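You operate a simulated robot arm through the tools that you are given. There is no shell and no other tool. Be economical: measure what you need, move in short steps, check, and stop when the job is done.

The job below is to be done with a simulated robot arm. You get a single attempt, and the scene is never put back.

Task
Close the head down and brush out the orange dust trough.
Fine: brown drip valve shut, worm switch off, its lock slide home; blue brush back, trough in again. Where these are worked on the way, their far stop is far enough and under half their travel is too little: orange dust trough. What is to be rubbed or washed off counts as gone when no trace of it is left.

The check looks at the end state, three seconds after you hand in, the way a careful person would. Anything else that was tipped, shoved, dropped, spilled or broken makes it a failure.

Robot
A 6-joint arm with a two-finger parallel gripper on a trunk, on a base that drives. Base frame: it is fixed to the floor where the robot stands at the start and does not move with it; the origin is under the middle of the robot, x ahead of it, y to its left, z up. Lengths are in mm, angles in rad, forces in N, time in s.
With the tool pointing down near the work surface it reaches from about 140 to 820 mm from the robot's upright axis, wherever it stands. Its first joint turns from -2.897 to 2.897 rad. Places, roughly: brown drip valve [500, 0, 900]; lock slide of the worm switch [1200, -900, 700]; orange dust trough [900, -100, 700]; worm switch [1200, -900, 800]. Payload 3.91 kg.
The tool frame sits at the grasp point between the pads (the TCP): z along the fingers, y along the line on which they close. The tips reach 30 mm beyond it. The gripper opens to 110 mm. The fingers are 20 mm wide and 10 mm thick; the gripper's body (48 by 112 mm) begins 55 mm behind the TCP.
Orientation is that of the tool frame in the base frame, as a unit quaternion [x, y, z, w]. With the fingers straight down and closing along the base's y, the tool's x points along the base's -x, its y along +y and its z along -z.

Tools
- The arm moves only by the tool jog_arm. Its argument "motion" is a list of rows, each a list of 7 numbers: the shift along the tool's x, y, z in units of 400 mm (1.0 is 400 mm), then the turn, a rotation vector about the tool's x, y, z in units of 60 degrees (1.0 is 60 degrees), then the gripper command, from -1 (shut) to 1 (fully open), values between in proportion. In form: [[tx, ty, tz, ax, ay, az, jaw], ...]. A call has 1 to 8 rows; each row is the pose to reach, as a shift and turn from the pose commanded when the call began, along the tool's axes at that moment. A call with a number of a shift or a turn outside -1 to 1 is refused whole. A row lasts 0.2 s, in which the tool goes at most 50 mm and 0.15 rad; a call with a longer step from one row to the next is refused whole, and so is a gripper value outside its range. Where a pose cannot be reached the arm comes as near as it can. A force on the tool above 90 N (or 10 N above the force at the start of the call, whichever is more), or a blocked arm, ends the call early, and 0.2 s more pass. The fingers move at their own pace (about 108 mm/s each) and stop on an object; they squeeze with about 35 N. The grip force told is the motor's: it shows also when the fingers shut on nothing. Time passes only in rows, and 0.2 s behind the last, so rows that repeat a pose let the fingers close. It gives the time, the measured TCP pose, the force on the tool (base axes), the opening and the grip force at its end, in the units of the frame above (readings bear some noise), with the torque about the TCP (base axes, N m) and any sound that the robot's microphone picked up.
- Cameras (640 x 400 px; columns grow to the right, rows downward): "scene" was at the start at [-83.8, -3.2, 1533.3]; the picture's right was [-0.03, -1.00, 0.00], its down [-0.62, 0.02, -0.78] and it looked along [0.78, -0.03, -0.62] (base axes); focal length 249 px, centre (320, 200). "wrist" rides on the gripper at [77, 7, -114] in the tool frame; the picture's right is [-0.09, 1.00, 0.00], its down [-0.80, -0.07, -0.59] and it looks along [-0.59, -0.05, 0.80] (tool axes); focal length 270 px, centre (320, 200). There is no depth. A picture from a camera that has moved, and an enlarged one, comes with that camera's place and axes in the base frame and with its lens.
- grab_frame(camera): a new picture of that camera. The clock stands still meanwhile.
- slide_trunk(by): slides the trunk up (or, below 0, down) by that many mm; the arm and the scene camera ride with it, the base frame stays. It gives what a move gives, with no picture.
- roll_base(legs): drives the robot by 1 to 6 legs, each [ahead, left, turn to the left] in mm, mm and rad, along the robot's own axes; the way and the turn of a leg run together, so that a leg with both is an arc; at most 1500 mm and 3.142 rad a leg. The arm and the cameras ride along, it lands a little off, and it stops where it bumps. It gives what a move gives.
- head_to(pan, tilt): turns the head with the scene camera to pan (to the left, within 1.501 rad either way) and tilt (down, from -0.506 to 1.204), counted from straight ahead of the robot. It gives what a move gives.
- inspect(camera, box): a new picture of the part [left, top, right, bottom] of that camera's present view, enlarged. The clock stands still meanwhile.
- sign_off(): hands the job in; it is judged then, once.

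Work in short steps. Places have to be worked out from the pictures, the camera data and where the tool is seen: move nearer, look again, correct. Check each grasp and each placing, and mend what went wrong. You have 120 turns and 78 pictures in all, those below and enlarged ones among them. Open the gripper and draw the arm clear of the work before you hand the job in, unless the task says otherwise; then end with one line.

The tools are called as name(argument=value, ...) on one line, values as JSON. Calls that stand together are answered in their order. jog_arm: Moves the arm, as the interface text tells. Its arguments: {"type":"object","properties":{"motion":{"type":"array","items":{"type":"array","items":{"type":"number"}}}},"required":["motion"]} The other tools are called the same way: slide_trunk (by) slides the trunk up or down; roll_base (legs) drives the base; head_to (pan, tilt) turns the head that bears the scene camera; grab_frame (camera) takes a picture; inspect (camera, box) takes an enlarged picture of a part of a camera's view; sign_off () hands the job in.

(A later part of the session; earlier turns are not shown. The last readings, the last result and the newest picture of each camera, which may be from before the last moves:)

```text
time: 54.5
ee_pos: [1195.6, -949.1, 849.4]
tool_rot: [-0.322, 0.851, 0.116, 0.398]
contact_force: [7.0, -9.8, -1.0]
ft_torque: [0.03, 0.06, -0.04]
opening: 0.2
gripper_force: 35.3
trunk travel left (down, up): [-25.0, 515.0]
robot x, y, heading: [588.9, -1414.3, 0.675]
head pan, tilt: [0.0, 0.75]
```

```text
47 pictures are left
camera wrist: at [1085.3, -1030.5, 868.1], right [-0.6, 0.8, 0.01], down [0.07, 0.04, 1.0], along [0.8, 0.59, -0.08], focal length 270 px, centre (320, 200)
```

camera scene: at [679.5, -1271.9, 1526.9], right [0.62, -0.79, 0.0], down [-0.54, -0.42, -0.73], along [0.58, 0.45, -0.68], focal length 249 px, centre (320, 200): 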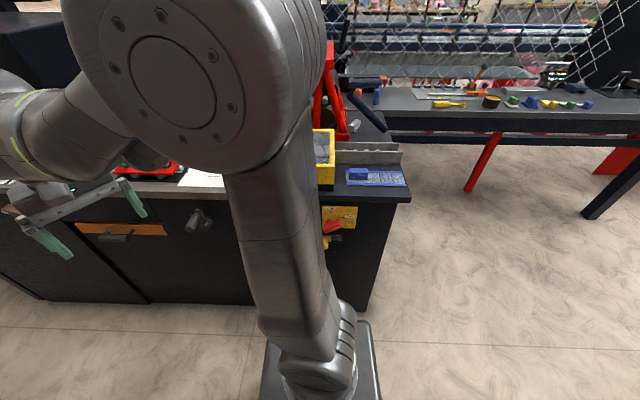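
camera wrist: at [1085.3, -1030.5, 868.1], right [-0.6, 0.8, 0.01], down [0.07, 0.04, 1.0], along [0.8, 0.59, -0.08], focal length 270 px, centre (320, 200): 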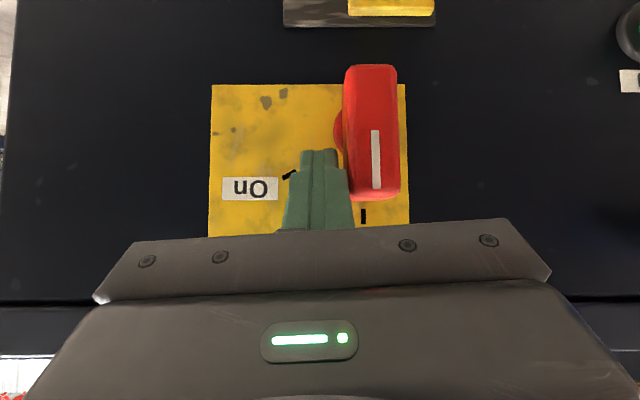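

Nearly there; a small extra push left to the Off stop, then back off and go to the left of the slide knob.

jog_arm(motion=[[0, 0.02, 0, 0, 0, 0, -1], [0, 0.025, 0, 0, 0, 0, -1]])

jog_arm(motion=[[0, -0.04, 0, 0, 0, 0, -1], [0.065, -0.04, -0.0755, 0, 0, 0, -1], [0.13, -0.03, -0.15, 0, 0, 0, -1], [0.2, 0.04, -0.1, 0, 0, 0, -1], [0.27, 0.11, -0.05, 0, 0, 0, -1], [0.32, 0.18, 0.0, 0, 0, 0, -1], [0.355, 0.23, 0.054, 0, 0, 0, -1]])

grab_frame(camera="wrist")

```text
time: 55.1
ee_pos: [1194.4, -947.0, 851.3]
tool_rot: [-0.318, 0.852, 0.115, 0.399]
contact_force: [37.3, -33.5, 3.4]
ft_torque: [0.24, 0.21, -0.41]
opening: 0.0
gripper_force: 35.0
trunk travel left (down, up): [-25.0, 515.0]
robot x, y, heading: [590.5, -1417.5, 0.679]
head pan, tilt: [0.0, 0.75]
```

```text
time: 56.7
ee_pos: [1071.0, -924.0, 724.7]
tool_rot: [-0.322, 0.851, 0.116, 0.399]
contact_force: [0.7, -0.3, 0.7]
ft_torque: [0.0, 0.03, 0.02]
opening: 0.0
gripper_force: 35.3
trunk travel left (down, up): [-25.0, 515.0]
robot x, y, heading: [588.1, -1413.5, 0.678]
head pan, tilt: [0.0, 0.75]
```

```text
46 pictures are left
camera wrist: at [961.5, -1006.8, 741.7], right [-0.6, 0.8, 0.01], down [0.07, 0.04, 1.0], along [0.8, 0.6, -0.08], focal length 270 px, centre (320, 200)
```

wrist: 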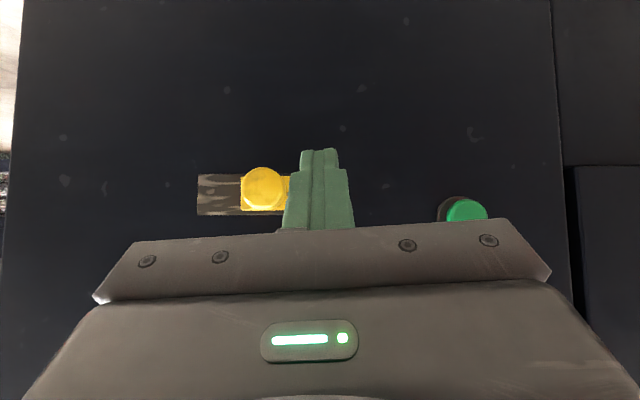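

Now push the slide right, with the switch Off.

jog_arm(motion=[[-0.068, -0.003, 0.08, 0, 0, 0, -1], [-0.1365, -0.005, 0.159, 0, 0, 0, -1], [-0.1365, -0.06, 0.159, 0, 0, 0, -1], [-0.1365, -0.11, 0.159, 0, 0, 0, -1], [-0.1365, -0.145, 0.159, 0, 0, 0, -1], [-0.1365, -0.17, 0.159, 0, 0, 0, -1]])

jog_arm(motion=[[0, 0.04, 0, 0, 0, 0, -1], [0.065, 0.04, -0.0755, 0, 0, 0, -1], [0.13, 0.04, -0.15, 0, 0, 0, -1], [0.195, 0.04, -0.226, 0, 0, 0, -1], [0.13, 0.04, -0.28, 0, 0, 0, -1]])

grab_frame(camera="wrist")

```text
time: 58.1
ee_pos: [1174.4, -913.4, 727.2]
tool_rot: [-0.327, 0.849, 0.118, 0.398]
contact_force: [-26.8, 27.6, -4.1]
ft_torque: [0.52, 0.62, 0.88]
opening: 0.2
gripper_force: 35.1
trunk travel left (down, up): [-25.0, 515.0]
robot x, y, heading: [585.9, -1416.8, 0.678]
head pan, tilt: [0.0, 0.75]
```

```text
time: 59.3
ee_pos: [1076.5, -983.0, 761.5]
tool_rot: [-0.323, 0.851, 0.115, 0.398]
contact_force: [0.0, -0.4, 0.6]
ft_torque: [-0.01, 0.01, 0.01]
opening: 0.3
gripper_force: 34.9
trunk travel left (down, up): [-25.0, 515.0]
robot x, y, heading: [588.9, -1411.9, 0.672]
head pan, tilt: [0.0, 0.75]
```

```text
45 pictures are left
camera wrist: at [966.9, -1066.3, 778.2], right [-0.6, 0.8, 0.01], down [0.07, 0.04, 1.0], along [0.8, 0.6, -0.08], focal length 270 px, centre (320, 200)
```

wrist: 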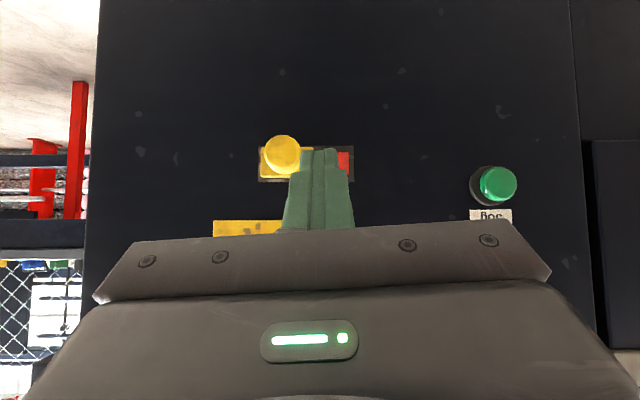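

Slide is at its right stop, switch Off. Next I raise the trunk and drive left along the bench to the trough and valve.

slide_trunk(by=350)

grab_frame(camera="wrist")

roll_base(legs=[[0, 1080, -0.03]])

grab_frame(camera="wrist")

grab_frame(camera="scene")

```text
time: 62.7
ee_pos: [1076.1, -983.9, 1110.7]
tool_rot: [-0.323, 0.851, 0.116, 0.398]
contact_force: [0.4, 0.0, -0.4]
ft_torque: [0.03, 0.03, 0.02]
opening: 0.1
gripper_force: 35.1
trunk travel left (down, up): [-375.0, 165.0]
robot x, y, heading: [591.4, -1417.5, 0.679]
head pan, tilt: [0.0, 0.75]
```

```text
44 pictures are left
camera wrist: at [966.9, -1065.9, 1128.3], right [-0.6, 0.8, 0.01], down [0.07, 0.04, 1.0], along [0.8, 0.6, -0.08], focal length 270 px, centre (320, 200)
```

wrist: 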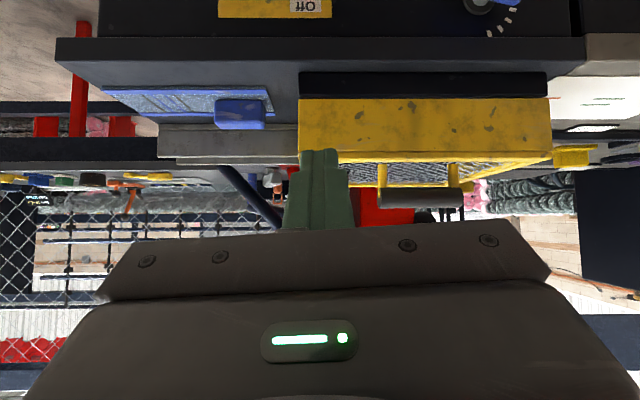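

```text
time: 68.2
ee_pos: [413.2, -144.0, 1110.3]
tool_rot: [-0.317, 0.853, 0.113, 0.398]
contact_force: [-0.9, 0.3, 0.9]
ft_torque: [0.02, 0.01, -0.02]
opening: 0.0
gripper_force: 34.9
trunk travel left (down, up): [-375.0, 165.0]
robot x, y, heading: [-80.5, -567.8, 0.66]
head pan, tilt: [0.0, 0.75]
```

```text
43 pictures are left
camera wrist: at [303.3, -225.4, 1128.3], right [-0.59, 0.81, 0.01], down [0.07, 0.04, 1.0], along [0.81, 0.59, -0.08], focal length 270 px, centre (320, 200)
```

wrist: 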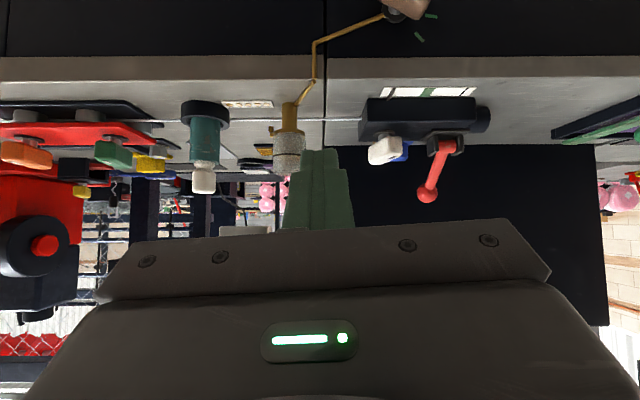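

```text
42 pictures are left
camera scene: at [-147.4, -623.8, 1426.9], right [0.61, -0.79, 0.0], down [-0.54, -0.42, -0.73], along [0.58, 0.45, -0.68], focal length 249 px, centre (320, 200)
```

scene: 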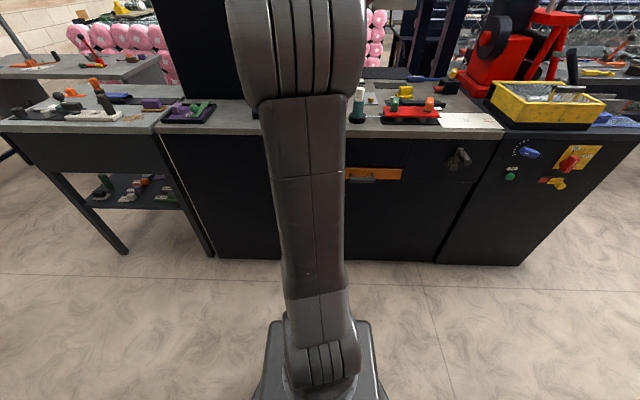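

The valve (brown handle) is at the front face below the edge, top of the inverted view. I lower the trunk to look at it squarely.

slide_trunk(by=-220)

grab_frame(camera="wrist")

```text
time: 70.6
ee_pos: [414.3, -144.4, 891.2]
tool_rot: [-0.318, 0.853, 0.113, 0.399]
contact_force: [0.6, -0.4, -0.2]
ft_torque: [0.0, 0.0, 0.01]
opening: 0.0
gripper_force: 34.6
trunk travel left (down, up): [-155.0, 385.0]
robot x, y, heading: [-79.1, -572.1, 0.669]
head pan, tilt: [0.0, 0.75]
```

```text
41 pictures are left
camera wrist: at [303.3, -225.5, 908.4], right [-0.59, 0.81, 0.01], down [0.07, 0.04, 1.0], along [0.81, 0.59, -0.08], focal length 270 px, centre (320, 200)
```

wrist: 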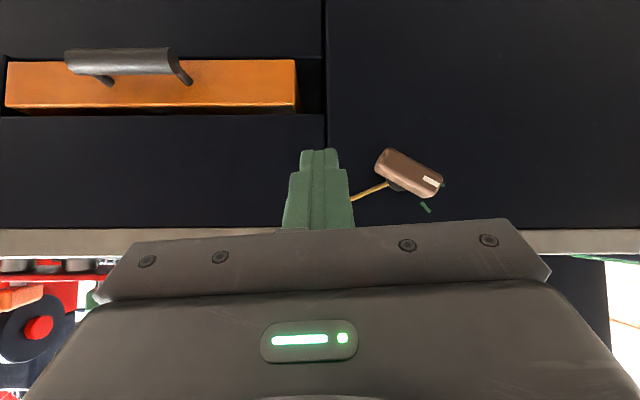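

Valve and trough both visible. I enlarge the valve.

inspect(camera="wrist", box=[350, 130, 470, 230])

inspect(camera="wrist", box=[0, 30, 330, 230])

```text
4.00 times, centred on (410, 180) of wrist
camera zoom: at [303.3, -225.5, 908.4], right [-0.59, 0.81, 0.01], down [0.07, 0.04, 1.0], along [0.81, 0.59, -0.08], focal length 1081 px, centre (-40, 280)
```

zoom: 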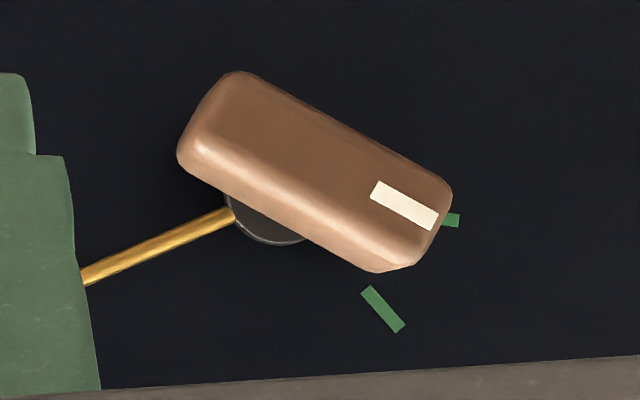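

```text
1.94 times, centred on (165, 130) of wrist
camera zoom: at [303.3, -225.5, 908.4], right [-0.59, 0.81, 0.01], down [0.07, 0.04, 1.0], along [0.81, 0.59, -0.08], focal length 524 px, centre (621, 336)
```

zoom: 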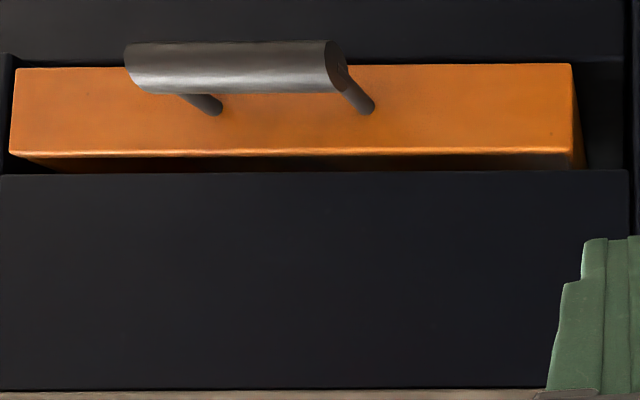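

Two green ticks near the valve's pointer, but no label. I move nearer for a better look at its marks.

jog_arm(motion=[[-0.076, 0.036, 0.036, 0, 0, 0, -1], [-0.152, 0.072, 0.073, 0, 0, 0, -1]])

inspect(camera="wrist", box=[320, 80, 480, 230])

```text
time: 71.2
ee_pos: [444.0, -81.8, 916.4]
tool_rot: [-0.317, 0.853, 0.113, 0.399]
contact_force: [0.1, -0.3, 0.0]
ft_torque: [-0.05, -0.03, -0.03]
opening: 0.0
gripper_force: 35.3
trunk travel left (down, up): [-155.0, 385.0]
robot x, y, heading: [-78.1, -570.7, 0.664]
head pan, tilt: [0.0, 0.75]
```

```text
2.67 times, centred on (400, 155) of wrist
camera zoom: at [333.3, -162.6, 933.0], right [-0.59, 0.81, 0.01], down [0.07, 0.04, 1.0], along [0.81, 0.59, -0.08], focal length 721 px, centre (107, 320)
```

zoom: 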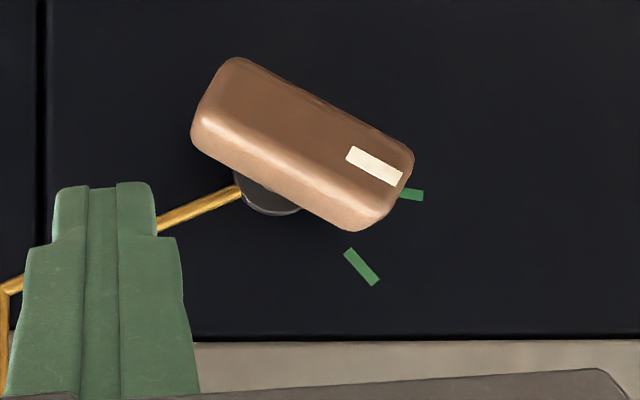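

The pointer sits between two green ticks with no text; I'll turn it clockwise (usual shutting sense) and see where its stop is. First I place the fingertips below-left of its pointer end.

jog_arm(motion=[[0.033, 0.087, 0.038, 0, 0, 0, -1], [0.066, 0.174, 0.077, 0, 0, 0, -1], [0.098, 0.261, 0.115, 0, 0, 0, -1], [0.027, 0.257, 0.197, 0, 0, 0, -1], [-0.0445, 0.2525, 0.279, 0, 0, 0, -1]])

grab_frame(camera="wrist")

```text
time: 72.4
ee_pos: [446.9, 49.8, 850.2]
tool_rot: [-0.317, 0.855, 0.111, 0.395]
contact_force: [-60.8, -54.0, -10.4]
ft_torque: [0.62, -0.25, -1.0]
opening: 0.2
gripper_force: 34.5
trunk travel left (down, up): [-155.0, 385.0]
robot x, y, heading: [-81.1, -567.5, 0.662]
head pan, tilt: [0.0, 0.75]
```

```text
37 pictures are left
camera wrist: at [335.7, -30.3, 868.8], right [-0.58, 0.81, 0.0], down [0.07, 0.05, 1.0], along [0.81, 0.58, -0.09], focal length 270 px, centre (320, 200)
```

wrist: 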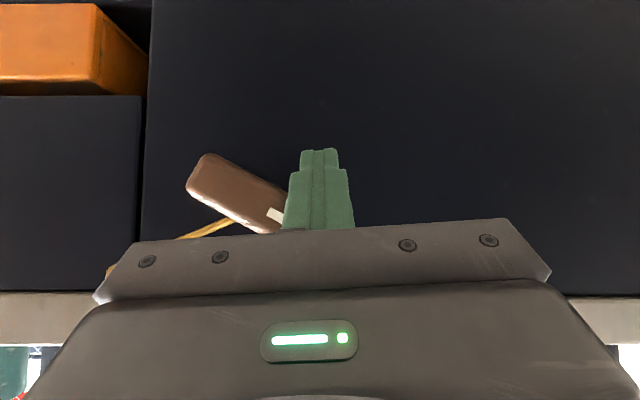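

The fingertips touched the panel (at v≈417). I back out 22 mm and push the pointer end up (clockwise).

jog_arm(motion=[[0.036, 0.002, -0.0415, 0, 0, 0, -1], [0.036, 0.002, -0.0415, 0, 0, 0, -1], [0.018, -0.005, -0.057, 0, 0, 0, -1], [0.001, -0.013, -0.0725, 0, 0, 0, -1], [-0.01, -0.018, -0.0815, 0, 0, 0, -1], [-0.019, -0.022, -0.0905, 0, 0, 0, -1]])

grab_frame(camera="wrist")

```text
time: 73.8
ee_pos: [442.3, 34.7, 880.4]
tool_rot: [-0.317, 0.853, 0.114, 0.399]
contact_force: [0.1, 0.1, -0.7]
ft_torque: [-0.02, 0.04, 0.0]
opening: 0.2
gripper_force: 34.9
trunk travel left (down, up): [-155.0, 385.0]
robot x, y, heading: [-79.1, -572.2, 0.661]
head pan, tilt: [0.0, 0.75]
```

```text
36 pictures are left
camera wrist: at [332.2, -46.4, 897.7], right [-0.59, 0.81, 0.01], down [0.07, 0.04, 1.0], along [0.81, 0.59, -0.08], focal length 270 px, centre (320, 200)
```

wrist: 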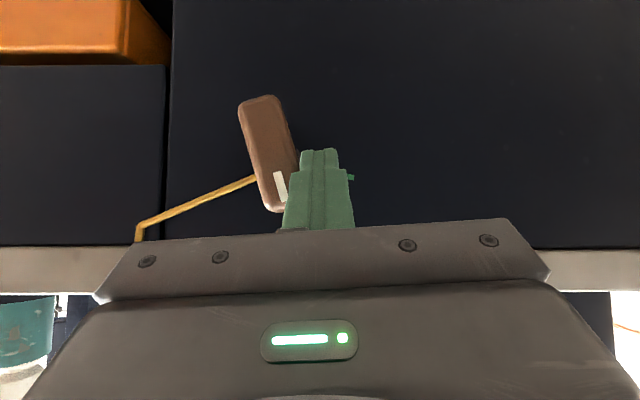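

It turns freely clockwise, now ~73°. I continue to find its stop.

jog_arm(motion=[[-0.012, -0.016, -0.012, 0, 0, 0, -1], [-0.024, -0.032, -0.023, 0, 0, 0, -1], [-0.028, -0.044, -0.027, 0, 0, 0, -1], [-0.032, -0.056, -0.0305, 0, 0, 0, -1]])

grab_frame(camera="wrist")

```text
time: 74.8
ee_pos: [446.1, 28.5, 890.0]
tool_rot: [-0.323, 0.853, 0.113, 0.393]
contact_force: [-36.5, 34.4, -43.5]
ft_torque: [0.57, 1.76, 0.92]
opening: 0.0
gripper_force: 35.2
trunk travel left (down, up): [-155.0, 385.0]
robot x, y, heading: [-79.8, -568.6, 0.668]
head pan, tilt: [0.0, 0.75]
```

```text
35 pictures are left
camera wrist: at [337.2, -52.9, 909.0], right [-0.6, 0.8, 0.01], down [0.08, 0.05, 1.0], along [0.8, 0.59, -0.09], focal length 270 px, centre (320, 200)
```

wrist: 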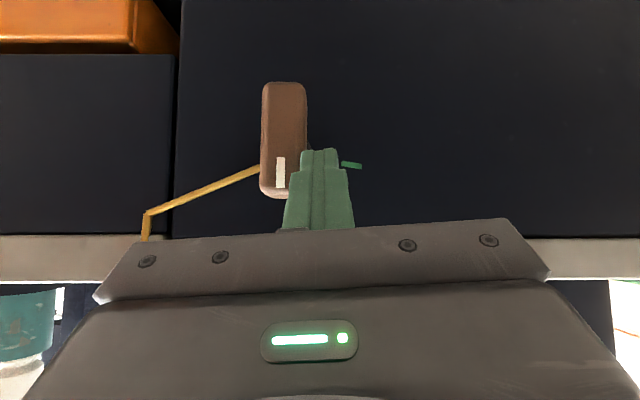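

Hard stop with the pointer straight up (clockwise end). I draw back and inspect for marks there.

jog_arm(motion=[[0.02, 0.05, 0.02, 0, 0, 0, -1], [0.09, 0.05, -0.06, 0, 0, 0, -1], [0.13, -0.02, -0.15, 0, 0, 0, -1], [0.08, -0.12, -0.18, 0, 0, 0, -1]])

inspect(camera="wrist", box=[240, 80, 440, 240])

```text
time: 75.8
ee_pos: [428.8, -69.5, 926.9]
tool_rot: [-0.317, 0.853, 0.113, 0.399]
contact_force: [0.0, -0.1, -0.3]
ft_torque: [0.03, -0.02, -0.05]
opening: 0.0
gripper_force: 34.6
trunk travel left (down, up): [-155.0, 385.0]
robot x, y, heading: [-78.8, -569.4, 0.661]
head pan, tilt: [0.0, 0.75]
```

```text
2.50 times, centred on (340, 160) of wrist
camera zoom: at [317.1, -149.1, 943.5], right [-0.59, 0.81, 0.01], down [0.07, 0.04, 1.0], along [0.81, 0.59, -0.08], focal length 676 px, centre (270, 300)
```

zoom: 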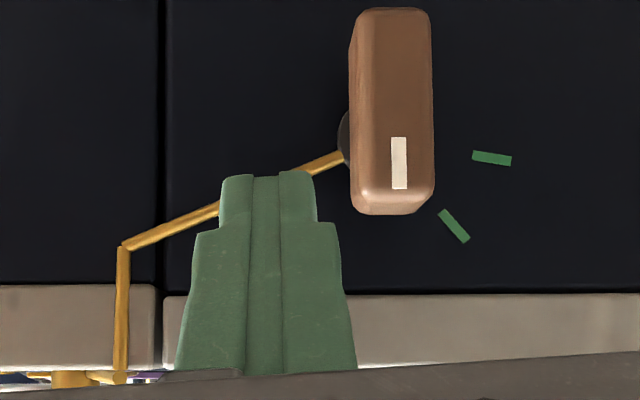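

Only two green ticks mark the drip range; the clockwise stop is shut. Now for the brush: I raise the trunk and pitch the tool down to view the bench top.

slide_trunk(by=260)

jog_arm(motion=[[0, 0, 0, 0, 0.14, 0, -1], [0, 0, 0, 0, 0.28, 0, -1], [0, 0, 0, 0, 0.42, 0, -1], [0, 0, 0, 0, 0.56, 0, -1], [0, 0, 0, 0, 0.7, 0, 0]])

grab_frame(camera="wrist")

```text
time: 78.4
ee_pos: [427.8, -67.9, 1186.3]
tool_rot: [-0.318, 0.852, 0.114, 0.399]
contact_force: [1.7, 0.1, 0.6]
ft_torque: [0.02, 0.0, 0.0]
opening: 0.3
gripper_force: 34.5
trunk travel left (down, up): [-415.0, 125.0]
robot x, y, heading: [-80.1, -572.1, 0.66]
head pan, tilt: [0.0, 0.75]
```

```text
time: 79.6
ee_pos: [428.7, -68.1, 1184.7]
tool_rot: [-0.337, 0.939, -0.009, 0.066]
contact_force: [0.1, 0.9, -0.1]
ft_torque: [0.03, -0.01, -0.01]
opening: 55.0
gripper_force: 0.0
trunk travel left (down, up): [-415.0, 125.0]
robot x, y, heading: [-78.9, -567.8, 0.663]
head pan, tilt: [0.0, 0.75]
```

```text
33 pictures are left
camera wrist: at [351.4, -114.6, 1289.1], right [-0.56, 0.83, -0.05], down [0.58, 0.44, 0.69], along [0.59, 0.36, -0.72], focal length 270 px, centre (320, 200)
```

wrist: 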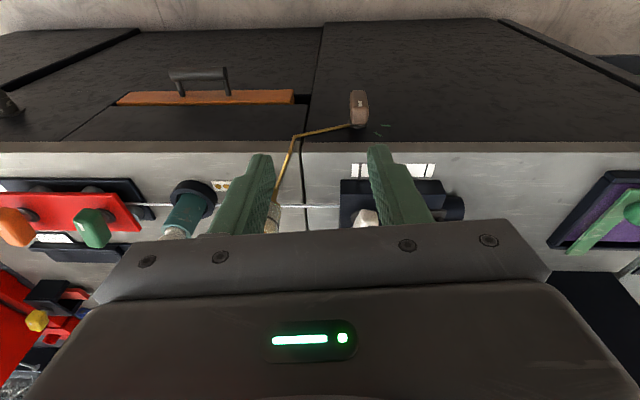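

Next the trough. Its handle bar is near u=588, v≈389, z≈727 with ~24 mm of finger room behind it. I shift the robot in front of it and turn the tool 90° so that one finger can hook behind the bar.

roll_base(legs=[[80, -180, -0.02]])

jog_arm(motion=[[0, 0, 0, 0, 0, 0.14, 1], [0, 0, 0, 0, 0, 0.28, 1], [0, 0, 0, 0, 0, 0.42, 1], [0, 0, 0, 0, 0, 0.56, 1], [0, 0, 0, 0, 0, 0.7, 1], [0, 0, 0, 0, 0, 0.75, 1]])

jog_arm(motion=[[0, 0, 0, 0, 0, 0.14, 1], [0, 0, 0, 0, 0, 0.28, 1], [0, 0, 0, 0, 0, 0.42, 1], [0, 0, 0, 0, 0, 0.56, 1], [0, 0, 0, 0, 0, 0.7, 1], [0, 0, 0, 0, 0, 0.75, 1]])

grab_frame(camera="wrist")

```text
time: 81.2
ee_pos: [610.3, -172.5, 1185.7]
tool_rot: [-0.327, 0.942, -0.008, 0.067]
contact_force: [0.9, -0.9, 0.6]
ft_torque: [0.01, 0.03, 0.02]
opening: 54.9
gripper_force: 0.1
trunk travel left (down, up): [-415.0, 125.0]
robot x, y, heading: [92.1, -664.4, 0.639]
head pan, tilt: [0.0, 0.75]
```

```text
time: 82.6
ee_pos: [609.8, -171.7, 1185.8]
tool_rot: [0.059, 0.996, 0.017, 0.065]
contact_force: [-0.4, 0.0, 0.4]
ft_torque: [-0.02, -0.01, -0.02]
opening: 109.8
gripper_force: 0.0
trunk travel left (down, up): [-415.0, 125.0]
robot x, y, heading: [93.7, -662.6, 0.649]
head pan, tilt: [0.0, 0.75]
```

```text
time: 84.0
ee_pos: [609.2, -173.8, 1185.4]
tool_rot: [0.435, 0.898, 0.041, 0.052]
contact_force: [-1.0, -0.3, 1.2]
ft_torque: [0.05, 0.02, 0.01]
opening: 109.9
gripper_force: 0.1
trunk travel left (down, up): [-415.0, 125.0]
robot x, y, heading: [93.2, -663.3, 0.645]
head pan, tilt: [0.0, 0.75]
```

```text
32 pictures are left
camera wrist: at [552.9, -111.4, 1295.5], right [0.83, 0.55, 0.12], down [0.36, -0.69, 0.63], along [0.43, -0.48, -0.77], focal length 270 px, centre (320, 200)
```

wrist: 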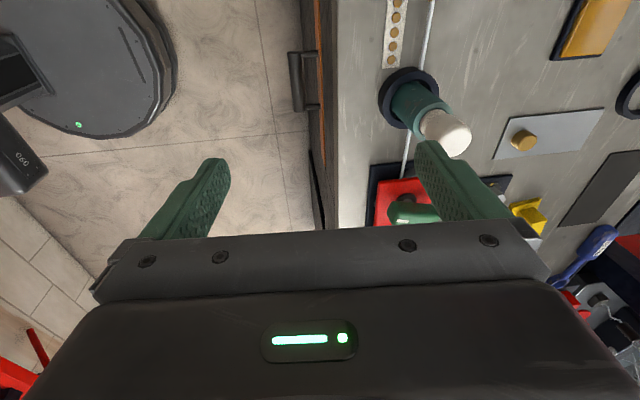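

The handle agrees: u≈585, v≈394, z≈728, and the tool leans 7° as desired. I move clear in front of the bench and lower the trunk so the forward finger ends just above handle height.

jog_arm(motion=[[-0.065, -0.07, -0.0045, 0, 0, 0, 1], [-0.13, -0.14, -0.009, 0, 0, 0, 1], [-0.195, -0.2085, -0.0135, 0, 0, 0, 1]])

slide_trunk(by=-405)

grab_frame(camera="wrist")

```text
time: 84.8
ee_pos: [591.9, -285.7, 1185.4]
tool_rot: [0.434, 0.898, 0.042, 0.054]
contact_force: [-1.0, -0.7, 0.0]
ft_torque: [0.0, 0.03, 0.0]
opening: 109.9
gripper_force: 0.0
trunk travel left (down, up): [-415.0, 125.0]
robot x, y, heading: [95.6, -665.8, 0.647]
head pan, tilt: [0.0, 0.75]
```

```text
refused: -405 is not a number from -400 to 400
```

```text
31 pictures are left
camera wrist: at [534.8, -225.2, 1295.1], right [0.83, 0.55, 0.13], down [0.36, -0.69, 0.63], along [0.43, -0.47, -0.77], focal length 270 px, centre (320, 200)
```

wrist: 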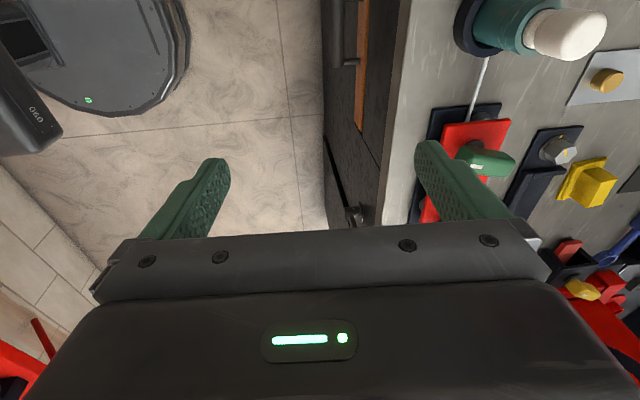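

The limit is 400 per call; I lower by 400.

slide_trunk(by=-400)

grab_frame(camera="wrist")

```text
time: 88.7
ee_pos: [592.7, -286.1, 784.5]
tool_rot: [0.434, 0.898, 0.042, 0.052]
contact_force: [0.5, 0.8, 0.5]
ft_torque: [0.0, -0.02, 0.0]
opening: 110.1
gripper_force: 0.1
trunk travel left (down, up): [-15.0, 525.0]
robot x, y, heading: [96.3, -661.2, 0.644]
head pan, tilt: [0.0, 0.75]
```

```text
30 pictures are left
camera wrist: at [535.1, -224.3, 895.1], right [0.83, 0.55, 0.12], down [0.36, -0.69, 0.63], along [0.43, -0.47, -0.77], focal length 270 px, centre (320, 200)
```

wrist: 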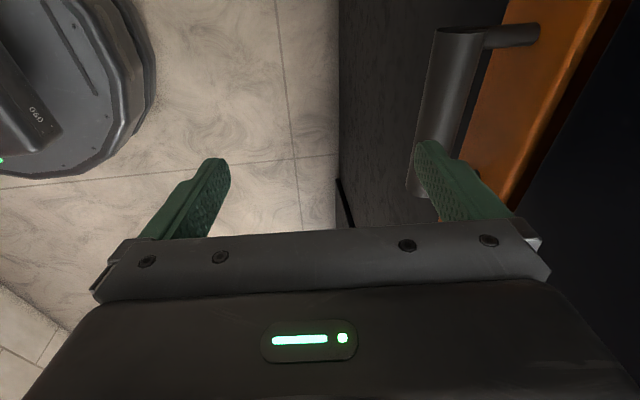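

The bar spans u 534–636 at v≈391; the front is at v≈435. I move the forward finger over the bar and lower it behind.

jog_arm(motion=[[-0.001, 0.068, 0.008, 0, 0, 0, 1], [-0.003, 0.136, 0.0165, 0, 0, 0, 1], [0.001, 0.1285, 0.08, 0, 0, 0, 1], [0.004, 0.121, 0.1405, 0, 0, 0, 1]])

grab_frame(camera="wrist")

```text
time: 89.7
ee_pos: [636.2, -252.6, 734.6]
tool_rot: [0.433, 0.899, 0.041, 0.053]
contact_force: [0.4, 0.4, 0.3]
ft_torque: [-0.04, 0.01, -0.01]
opening: 110.0
gripper_force: 0.0
trunk travel left (down, up): [-15.0, 525.0]
robot x, y, heading: [94.2, -663.1, 0.643]
head pan, tilt: [0.0, 0.75]
```

```text
29 pictures are left
camera wrist: at [579.1, -190.3, 845.0], right [0.83, 0.55, 0.12], down [0.36, -0.69, 0.63], along [0.43, -0.47, -0.77], focal length 270 px, centre (320, 200)
```

wrist: 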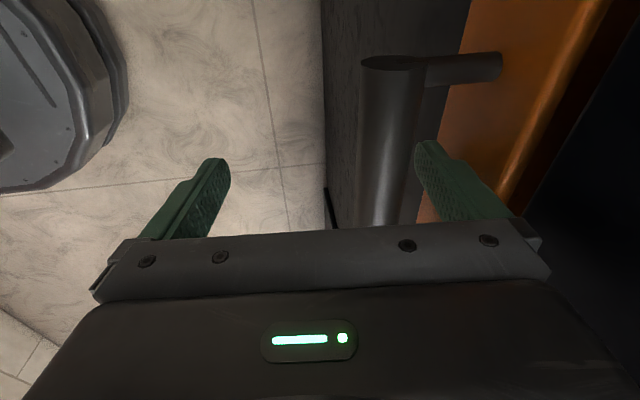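

The finger is behind the bar without contact. I pull straight back 200 mm.

jog_arm(motion=[[0.002, -0.099, -0.012, 0, 0, 0, 1], [0.004, -0.198, -0.024, 0, 0, 0, 1], [0.006, -0.298, -0.036, 0, 0, 0, 1], [0.008, -0.397, -0.048, 0, 0, 0, 1], [0.0095, -0.496, -0.06, 0, 0, 0, 1]])

grab_frame(camera="wrist")

```text
time: 90.8
ee_pos: [475.8, -374.0, 735.2]
tool_rot: [0.434, 0.898, 0.041, 0.052]
contact_force: [0.9, -0.9, 0.4]
ft_torque: [-0.02, 0.03, -0.03]
opening: 110.3
gripper_force: 0.0
trunk travel left (down, up): [-15.0, 525.0]
robot x, y, heading: [91.4, -666.8, 0.64]
head pan, tilt: [0.0, 0.75]
```

```text
28 pictures are left
camera wrist: at [418.0, -312.2, 844.9], right [0.83, 0.55, 0.12], down [0.36, -0.69, 0.63], along [0.43, -0.48, -0.77], focal length 270 px, centre (320, 200)
```

wrist: 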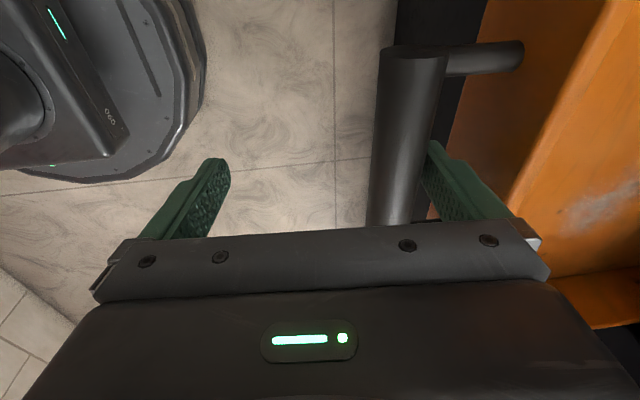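

The trough slides out and grey dust shows inside. I keep pulling to its stop.

jog_arm(motion=[[0.002, -0.09, -0.011, 0, 0, 0, 1], [0.004, -0.18, -0.022, 0, 0, 0, 1], [0.006, -0.26, -0.032, 0, 0, 0, 1], [0.007, -0.33, -0.04, 0, 0, 0, 1]])

grab_frame(camera="wrist")

```text
time: 91.6
ee_pos: [419.5, -414.3, 738.6]
tool_rot: [0.435, 0.897, 0.058, 0.061]
contact_force: [34.6, 24.4, -9.4]
ft_torque: [-0.35, 0.13, -0.51]
opening: 110.5
gripper_force: 0.3
trunk travel left (down, up): [-15.0, 525.0]
robot x, y, heading: [96.2, -665.2, 0.644]
head pan, tilt: [0.0, 0.75]
stopped in row 3: the force on the tool passed its limit at 130 N (the readings are from after the stop); the commanded pose is now the measured one
```

```text
27 pictures are left
camera wrist: at [360.2, -355.2, 847.7], right [0.82, 0.54, 0.16], down [0.34, -0.7, 0.62], along [0.45, -0.46, -0.77], focal length 270 px, centre (320, 200)
```

wrist: 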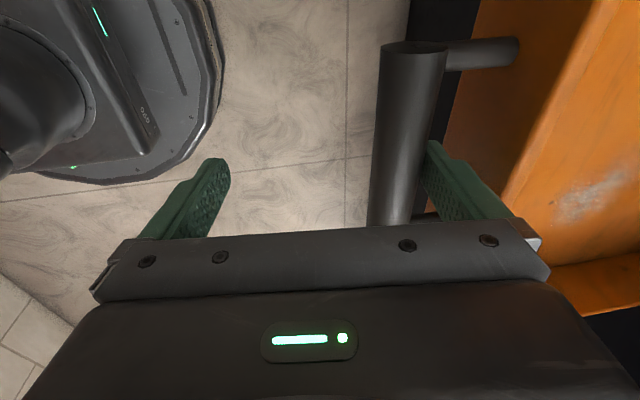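

At its outer stop (≈260 mm). I free the finger, lift out, raise the trunk and look at the trough and bench.

jog_arm(motion=[[0, 0.025, 0, 0, 0, 0, 1], [0, 0.03, -0.1, 0, 0, 0, 1], [0, 0.03, -0.2, 0, 0, 0, 1], [0, 0, -0.3, 0, 0, 0, 1]])

slide_trunk(by=330)

grab_frame(camera="wrist")

```text
time: 92.6
ee_pos: [397.1, -423.6, 854.8]
tool_rot: [0.434, 0.897, 0.055, 0.06]
contact_force: [-0.4, 0.7, 0.0]
ft_torque: [-0.02, 0.03, 0.01]
opening: 110.2
gripper_force: 0.0
trunk travel left (down, up): [-15.0, 525.0]
robot x, y, heading: [94.1, -662.7, 0.642]
head pan, tilt: [0.0, 0.75]
```

```text
time: 95.8
ee_pos: [396.5, -422.8, 1184.8]
tool_rot: [0.435, 0.897, 0.056, 0.061]
contact_force: [0.0, -0.2, -0.6]
ft_torque: [0.05, -0.03, -0.01]
opening: 109.9
gripper_force: 0.1
trunk travel left (down, up): [-345.0, 195.0]
robot x, y, heading: [95.7, -665.1, 0.646]
head pan, tilt: [0.0, 0.75]
```

```text
26 pictures are left
camera wrist: at [338.1, -363.9, 1294.8], right [0.82, 0.54, 0.16], down [0.35, -0.7, 0.62], along [0.45, -0.46, -0.77], focal length 270 px, centre (320, 200)
```

wrist: 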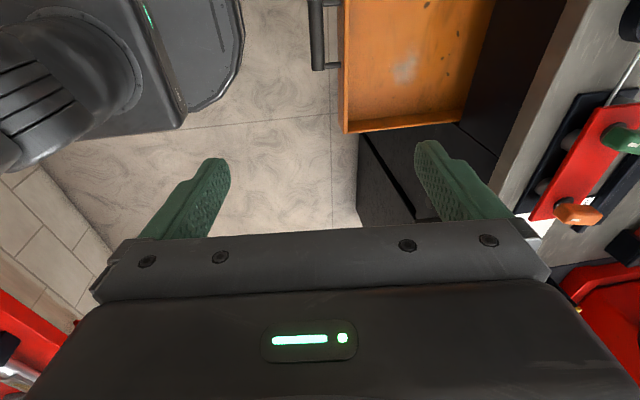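

Trough is fully out with a dust patch on its floor. Now to fetch the brush: I drive left and then forward beside the trough, and extend the arm over the bench.

roll_base(legs=[[0, 485, 0], [255, 0, 0]])

jog_arm(motion=[[-0.002, 0.11, 0.017, 0, 0, 0, 1], [-0.004, 0.22, 0.034, 0, 0, 0, 1], [-0.006, 0.33, 0.051, 0, 0, 0, 1], [-0.008, 0.44, 0.068, 0, 0, 0, 1]])

grab_frame(camera="wrist")

```text
time: 100.1
ee_pos: [331.1, 101.5, 1185.1]
tool_rot: [0.441, 0.894, 0.055, 0.06]
contact_force: [0.1, -0.6, 0.0]
ft_torque: [-0.01, 0.06, 0.02]
opening: 110.1
gripper_force: 0.1
trunk travel left (down, up): [-345.0, 195.0]
robot x, y, heading: [29.4, -138.9, 0.623]
head pan, tilt: [0.0, 0.75]
```

```text
time: 101.1
ee_pos: [477.9, 208.5, 1182.9]
tool_rot: [0.442, 0.894, 0.055, 0.06]
contact_force: [-0.2, -0.8, 0.3]
ft_torque: [0.01, -0.01, -0.01]
opening: 110.0
gripper_force: 0.0
trunk travel left (down, up): [-345.0, 195.0]
robot x, y, heading: [24.0, -139.0, 0.629]
head pan, tilt: [0.0, 0.75]
```

```text
25 pictures are left
camera wrist: at [418.9, 268.8, 1292.3], right [0.83, 0.53, 0.16], down [0.33, -0.71, 0.62], along [0.44, -0.47, -0.77], focal length 270 px, centre (320, 200)
```

wrist: 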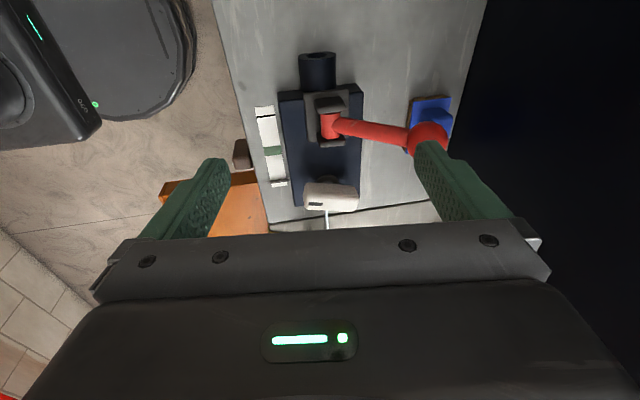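

The blue brush is at (430,115), next to the red lever ball. I enlarge.

inspect(camera="wrist", box=[290, 60, 490, 220])

```text
2.50 times, centred on (390, 140) of wrist
camera zoom: at [418.9, 268.8, 1292.3], right [0.83, 0.53, 0.16], down [0.33, -0.71, 0.62], along [0.44, -0.47, -0.77], focal length 676 px, centre (145, 350)
```

zoom: 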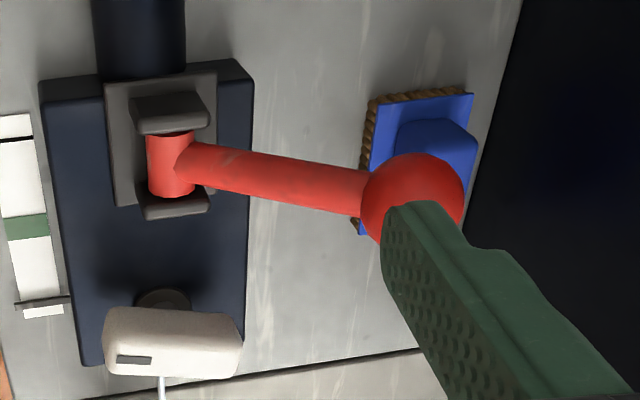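

The brush is a block brush under/behind the red ball lever. I turn the tool back 90° and move over so the camera sees the brush past the ball.

jog_arm(motion=[[-0.027, 0.019, 0.003, 0, 0, -0.14, 1], [-0.054, 0.038, 0.006, 0, 0, -0.28, 1], [-0.081, 0.057, 0.009, 0, 0, -0.42, 1], [-0.108, 0.076, 0.012, 0, 0, -0.56, 1], [-0.135, 0.095, 0.015, 0, 0, -0.7, 1], [-0.1625, 0.114, 0.018, 0, 0, -0.75, 1]])

jog_arm(motion=[[-0.033, -0.006, 0, 0, 0, -0.14, 1], [-0.066, -0.012, 0, 0, 0, -0.28, 1], [-0.099, -0.018, 0, 0, 0, -0.42, 1], [-0.132, -0.024, 0, 0, 0, -0.56, 1], [-0.165, -0.03, 0, 0, 0, -0.7, 1], [-0.196, -0.034, 0, 0, 0, -0.75, 1]])

grab_frame(camera="wrist")

```text
time: 102.5
ee_pos: [551.0, 181.2, 1189.9]
tool_rot: [0.065, 0.995, 0.028, 0.077]
contact_force: [0.1, 0.2, -0.5]
ft_torque: [0.02, 0.02, -0.01]
opening: 109.9
gripper_force: 0.0
trunk travel left (down, up): [-345.0, 195.0]
robot x, y, heading: [23.9, -135.1, 0.626]
head pan, tilt: [0.0, 0.75]
```

```text
time: 103.9
ee_pos: [627.3, 157.3, 1199.5]
tool_rot: [-0.319, 0.944, -0.004, 0.082]
contact_force: [-0.1, -0.6, -0.8]
ft_torque: [-0.03, 0.01, -0.02]
opening: 110.2
gripper_force: 0.0
trunk travel left (down, up): [-345.0, 195.0]
robot x, y, heading: [22.1, -134.7, 0.627]
head pan, tilt: [0.0, 0.75]
```

```text
23 pictures are left
camera wrist: at [545.5, 111.2, 1300.8], right [-0.53, 0.85, -0.05], down [0.58, 0.4, 0.71], along [0.62, 0.35, -0.7], focal length 270 px, centre (320, 200)
```

wrist: 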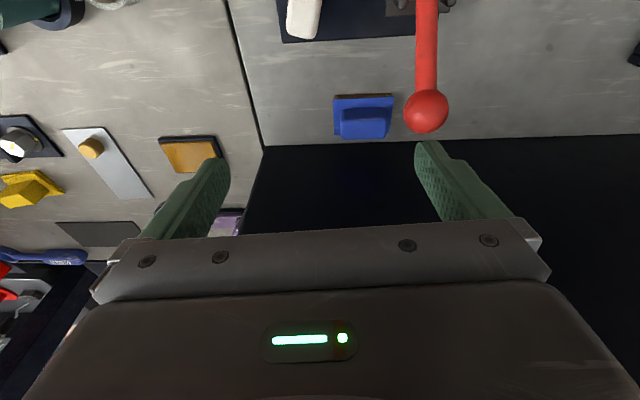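

The brush is now fully visible, clear of the ball sideways. I enlarge it to see the grip's shape.

inspect(camera="wrist", box=[310, 70, 460, 160])

```text
4.27 times, centred on (385, 115) of wrist
camera zoom: at [545.5, 111.2, 1300.8], right [-0.53, 0.85, -0.05], down [0.58, 0.4, 0.71], along [0.62, 0.35, -0.7], focal length 1153 px, centre (43, 563)
```

zoom: 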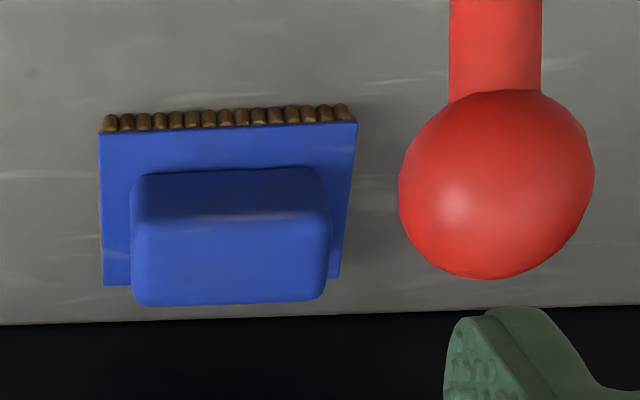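

Grip block: u 187–243, v 663–691, top z≈1010; the ball's rear is at v≈645, so a vertical gripper closing along u just clears it. I level the tool and move above the brush.

jog_arm(motion=[[-0.06, 0.035, 0.05, -0.02, 0.05, 0, 0.64], [-0.118, 0.07, 0.1, -0.04, 0.1, 0, 0.64], [-0.1745, 0.1027, 0.15, -0.058, 0.146, 0, 0.64], [-0.1745, 0.1027, 0.198, -0.058, 0.146, 0, 0.64]])

grab_frame(camera="wrist")

```text
time: 104.9
ee_pos: [650.3, 218.3, 1138.2]
tool_rot: [-0.321, 0.947, 0.0, 0.002]
contact_force: [0.1, -0.7, -0.4]
ft_torque: [-0.02, -0.04, 0.01]
opening: 90.0
gripper_force: 0.0
out of reach, approached as far as the arm can: row 2, 3, 4
trunk travel left (down, up): [-345.0, 195.0]
robot x, y, heading: [26.1, -136.1, 0.628]
head pan, tilt: [0.0, 0.75]
```

```text
21 pictures are left
camera wrist: at [584.9, 176.0, 1252.0], right [-0.53, 0.85, 0.0], down [0.68, 0.43, 0.6], along [0.5, 0.32, -0.8], focal length 270 px, centre (320, 200)
```

wrist: 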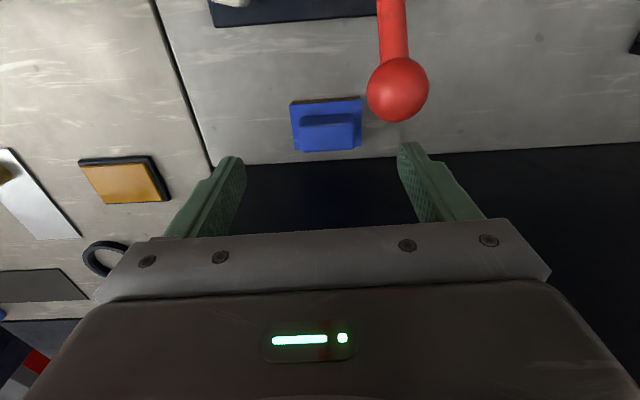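

The arm is at its reach limit 27 mm short; I drive the base 30 mm forward.

roll_base(legs=[[30, 0, 0]])

grab_frame(camera="wrist")

```text
time: 105.7
ee_pos: [674.1, 236.5, 1136.2]
tool_rot: [-0.32, 0.947, 0.0, 0.001]
contact_force: [-0.7, 0.3, -0.6]
ft_torque: [-0.03, -0.01, 0.02]
opening: 90.0
gripper_force: 0.1
trunk travel left (down, up): [-345.0, 195.0]
robot x, y, heading: [47.8, -118.7, 0.628]
head pan, tilt: [0.0, 0.75]
```

```text
20 pictures are left
camera wrist: at [609.9, 193.7, 1251.0], right [-0.53, 0.85, 0.0], down [0.68, 0.43, 0.6], along [0.5, 0.32, -0.8], focal length 270 px, centre (320, 200)
```

wrist: 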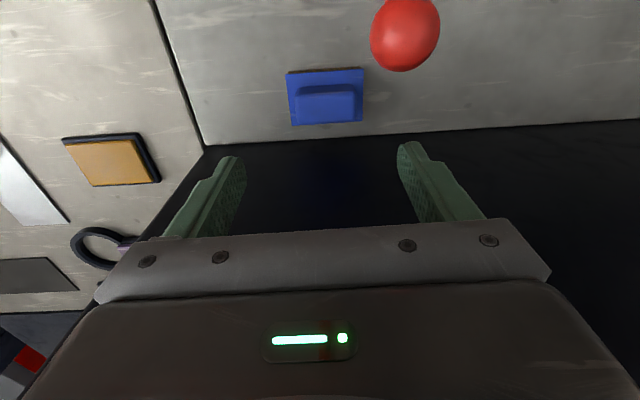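

Grip centre re-measured at (u 212, v 675); I make a 5 mm correction and descend with the trunk.

jog_arm(motion=[[0.0125, 0.01, 0, 0, 0, 0, 0.64], [0.0125, 0.01, 0, 0, 0, 0, 0.64]])

slide_trunk(by=-95)

grab_frame(camera="wrist")

```text
time: 106.3
ee_pos: [668.3, 235.2, 1136.5]
tool_rot: [-0.32, 0.947, 0.001, 0.002]
contact_force: [0.1, -0.5, -0.5]
ft_torque: [-0.02, 0.03, 0.0]
opening: 90.3
gripper_force: 0.2
trunk travel left (down, up): [-345.0, 195.0]
robot x, y, heading: [48.1, -116.4, 0.631]
head pan, tilt: [0.0, 0.75]
```

```text
time: 107.6
ee_pos: [668.4, 235.4, 1040.3]
tool_rot: [-0.32, 0.947, 0.001, 0.001]
contact_force: [-0.5, -0.2, 0.3]
ft_torque: [0.02, 0.0, 0.0]
opening: 90.1
gripper_force: 0.0
trunk travel left (down, up): [-250.0, 290.0]
robot x, y, heading: [48.3, -115.0, 0.625]
head pan, tilt: [0.0, 0.75]
```

```text
19 pictures are left
camera wrist: at [603.0, 193.3, 1156.2], right [-0.53, 0.85, 0.0], down [0.68, 0.43, 0.6], along [0.5, 0.32, -0.8], focal length 270 px, centre (320, 200)
```

wrist: 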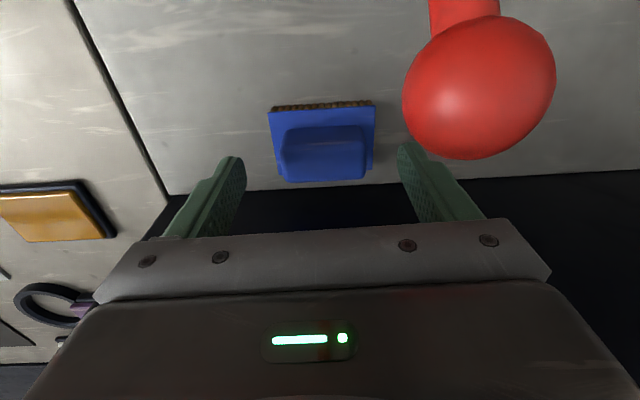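

Well aligned with the grip and clear of the ball. I descend 26 mm more and close.

slide_trunk(by=-26)

jog_arm(motion=[[0, 0, 0, 0, 0, 0, 0.0], [0, 0, 0, 0, 0, 0, -0.5], [0, 0, 0, 0, 0, 0, -0.5]])

```text
time: 108.3
ee_pos: [667.2, 235.2, 1016.1]
tool_rot: [-0.321, 0.947, 0.0, 0.001]
contact_force: [0.3, 0.3, -0.1]
ft_torque: [-0.01, -0.01, 0.0]
opening: 90.0
gripper_force: 0.1
trunk travel left (down, up): [-224.0, 316.0]
robot x, y, heading: [47.1, -119.1, 0.623]
head pan, tilt: [0.0, 0.75]
```

```text
time: 109.1
ee_pos: [667.4, 235.1, 1016.8]
tool_rot: [-0.32, 0.947, 0.0, 0.001]
contact_force: [-1.3, -0.3, 2.1]
ft_torque: [0.01, -0.04, 0.01]
opening: 58.1
gripper_force: 35.3
trunk travel left (down, up): [-224.0, 316.0]
robot x, y, heading: [51.2, -117.4, 0.624]
head pan, tilt: [0.0, 0.75]
```

Gripped (58 mm, 35 N); the place is recorded: TCP (667.4, 235.1, 1016.8). I lift 200 mm, back off, and drive right to the trough.

slide_trunk(by=200)

roll_base(legs=[[-280, 0, 0], [0, -470, 0.02]])

grab_frame(camera="wrist")

```text
time: 111.3
ee_pos: [667.5, 234.5, 1215.9]
tool_rot: [-0.32, 0.947, 0.0, 0.0]
contact_force: [-0.1, -0.3, -0.2]
ft_torque: [-0.03, -0.01, -0.01]
opening: 58.0
gripper_force: 35.5
trunk travel left (down, up): [-424.0, 116.0]
robot x, y, heading: [51.7, -117.0, 0.624]
head pan, tilt: [0.0, 0.75]
```

```text
time: 115.7
ee_pos: [717.7, -304.9, 1216.5]
tool_rot: [-0.327, 0.945, 0.0, 0.002]
contact_force: [0.1, 0.5, -0.9]
ft_torque: [0.01, 0.0, -0.01]
opening: 58.3
gripper_force: 35.2
trunk travel left (down, up): [-424.0, 116.0]
robot x, y, heading: [103.0, -668.3, 0.642]
head pan, tilt: [0.0, 0.75]
```

```text
18 pictures are left
camera wrist: at [652.8, -347.1, 1330.0], right [-0.55, 0.84, 0.0], down [0.67, 0.44, 0.6], along [0.5, 0.33, -0.8], focal length 270 px, centre (320, 200)
```

wrist: 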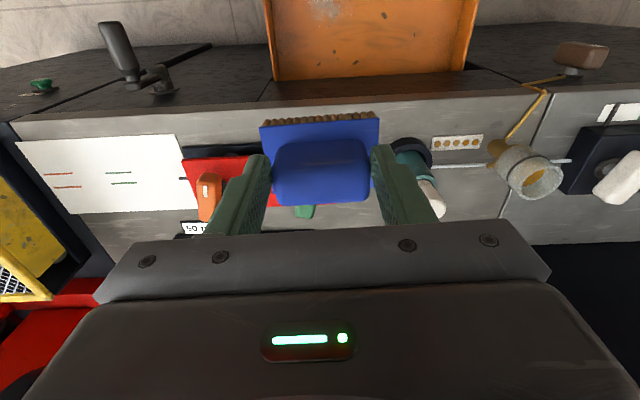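

Brush held; dust shows at the top edge. I draw the arm back ~190 mm to view the trough floor.

jog_arm(motion=[[0.12, 0, 0, 0, 0, 0, -1], [0.24, 0, 0, 0, 0, 0, -1], [0.36, 0, 0, 0, 0, 0, -1], [0.48, 0, 0, 0, 0, 0, -1]])

grab_frame(camera="wrist")

```text
time: 116.7
ee_pos: [563.5, -423.4, 1214.1]
tool_rot: [-0.327, 0.945, 0.001, 0.001]
contact_force: [-1.0, 0.5, -0.8]
ft_torque: [-0.02, 0.01, 0.0]
opening: 58.2
gripper_force: 34.9
trunk travel left (down, up): [-424.0, 116.0]
robot x, y, heading: [104.7, -669.1, 0.641]
head pan, tilt: [0.0, 0.75]
```

```text
17 pictures are left
camera wrist: at [498.3, -466.5, 1329.5], right [-0.55, 0.84, 0.0], down [0.67, 0.44, 0.6], along [0.5, 0.33, -0.8], focal length 270 px, centre (320, 200)
```

wrist: 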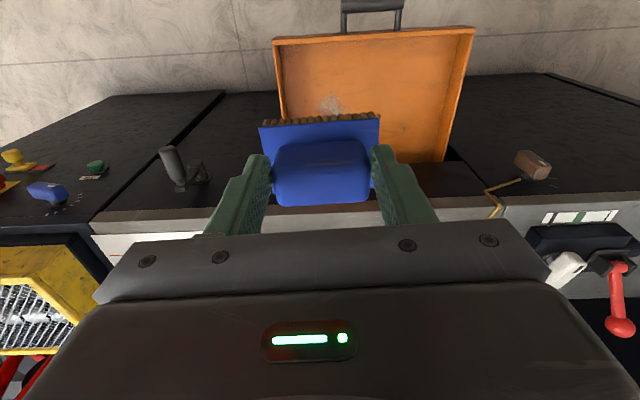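

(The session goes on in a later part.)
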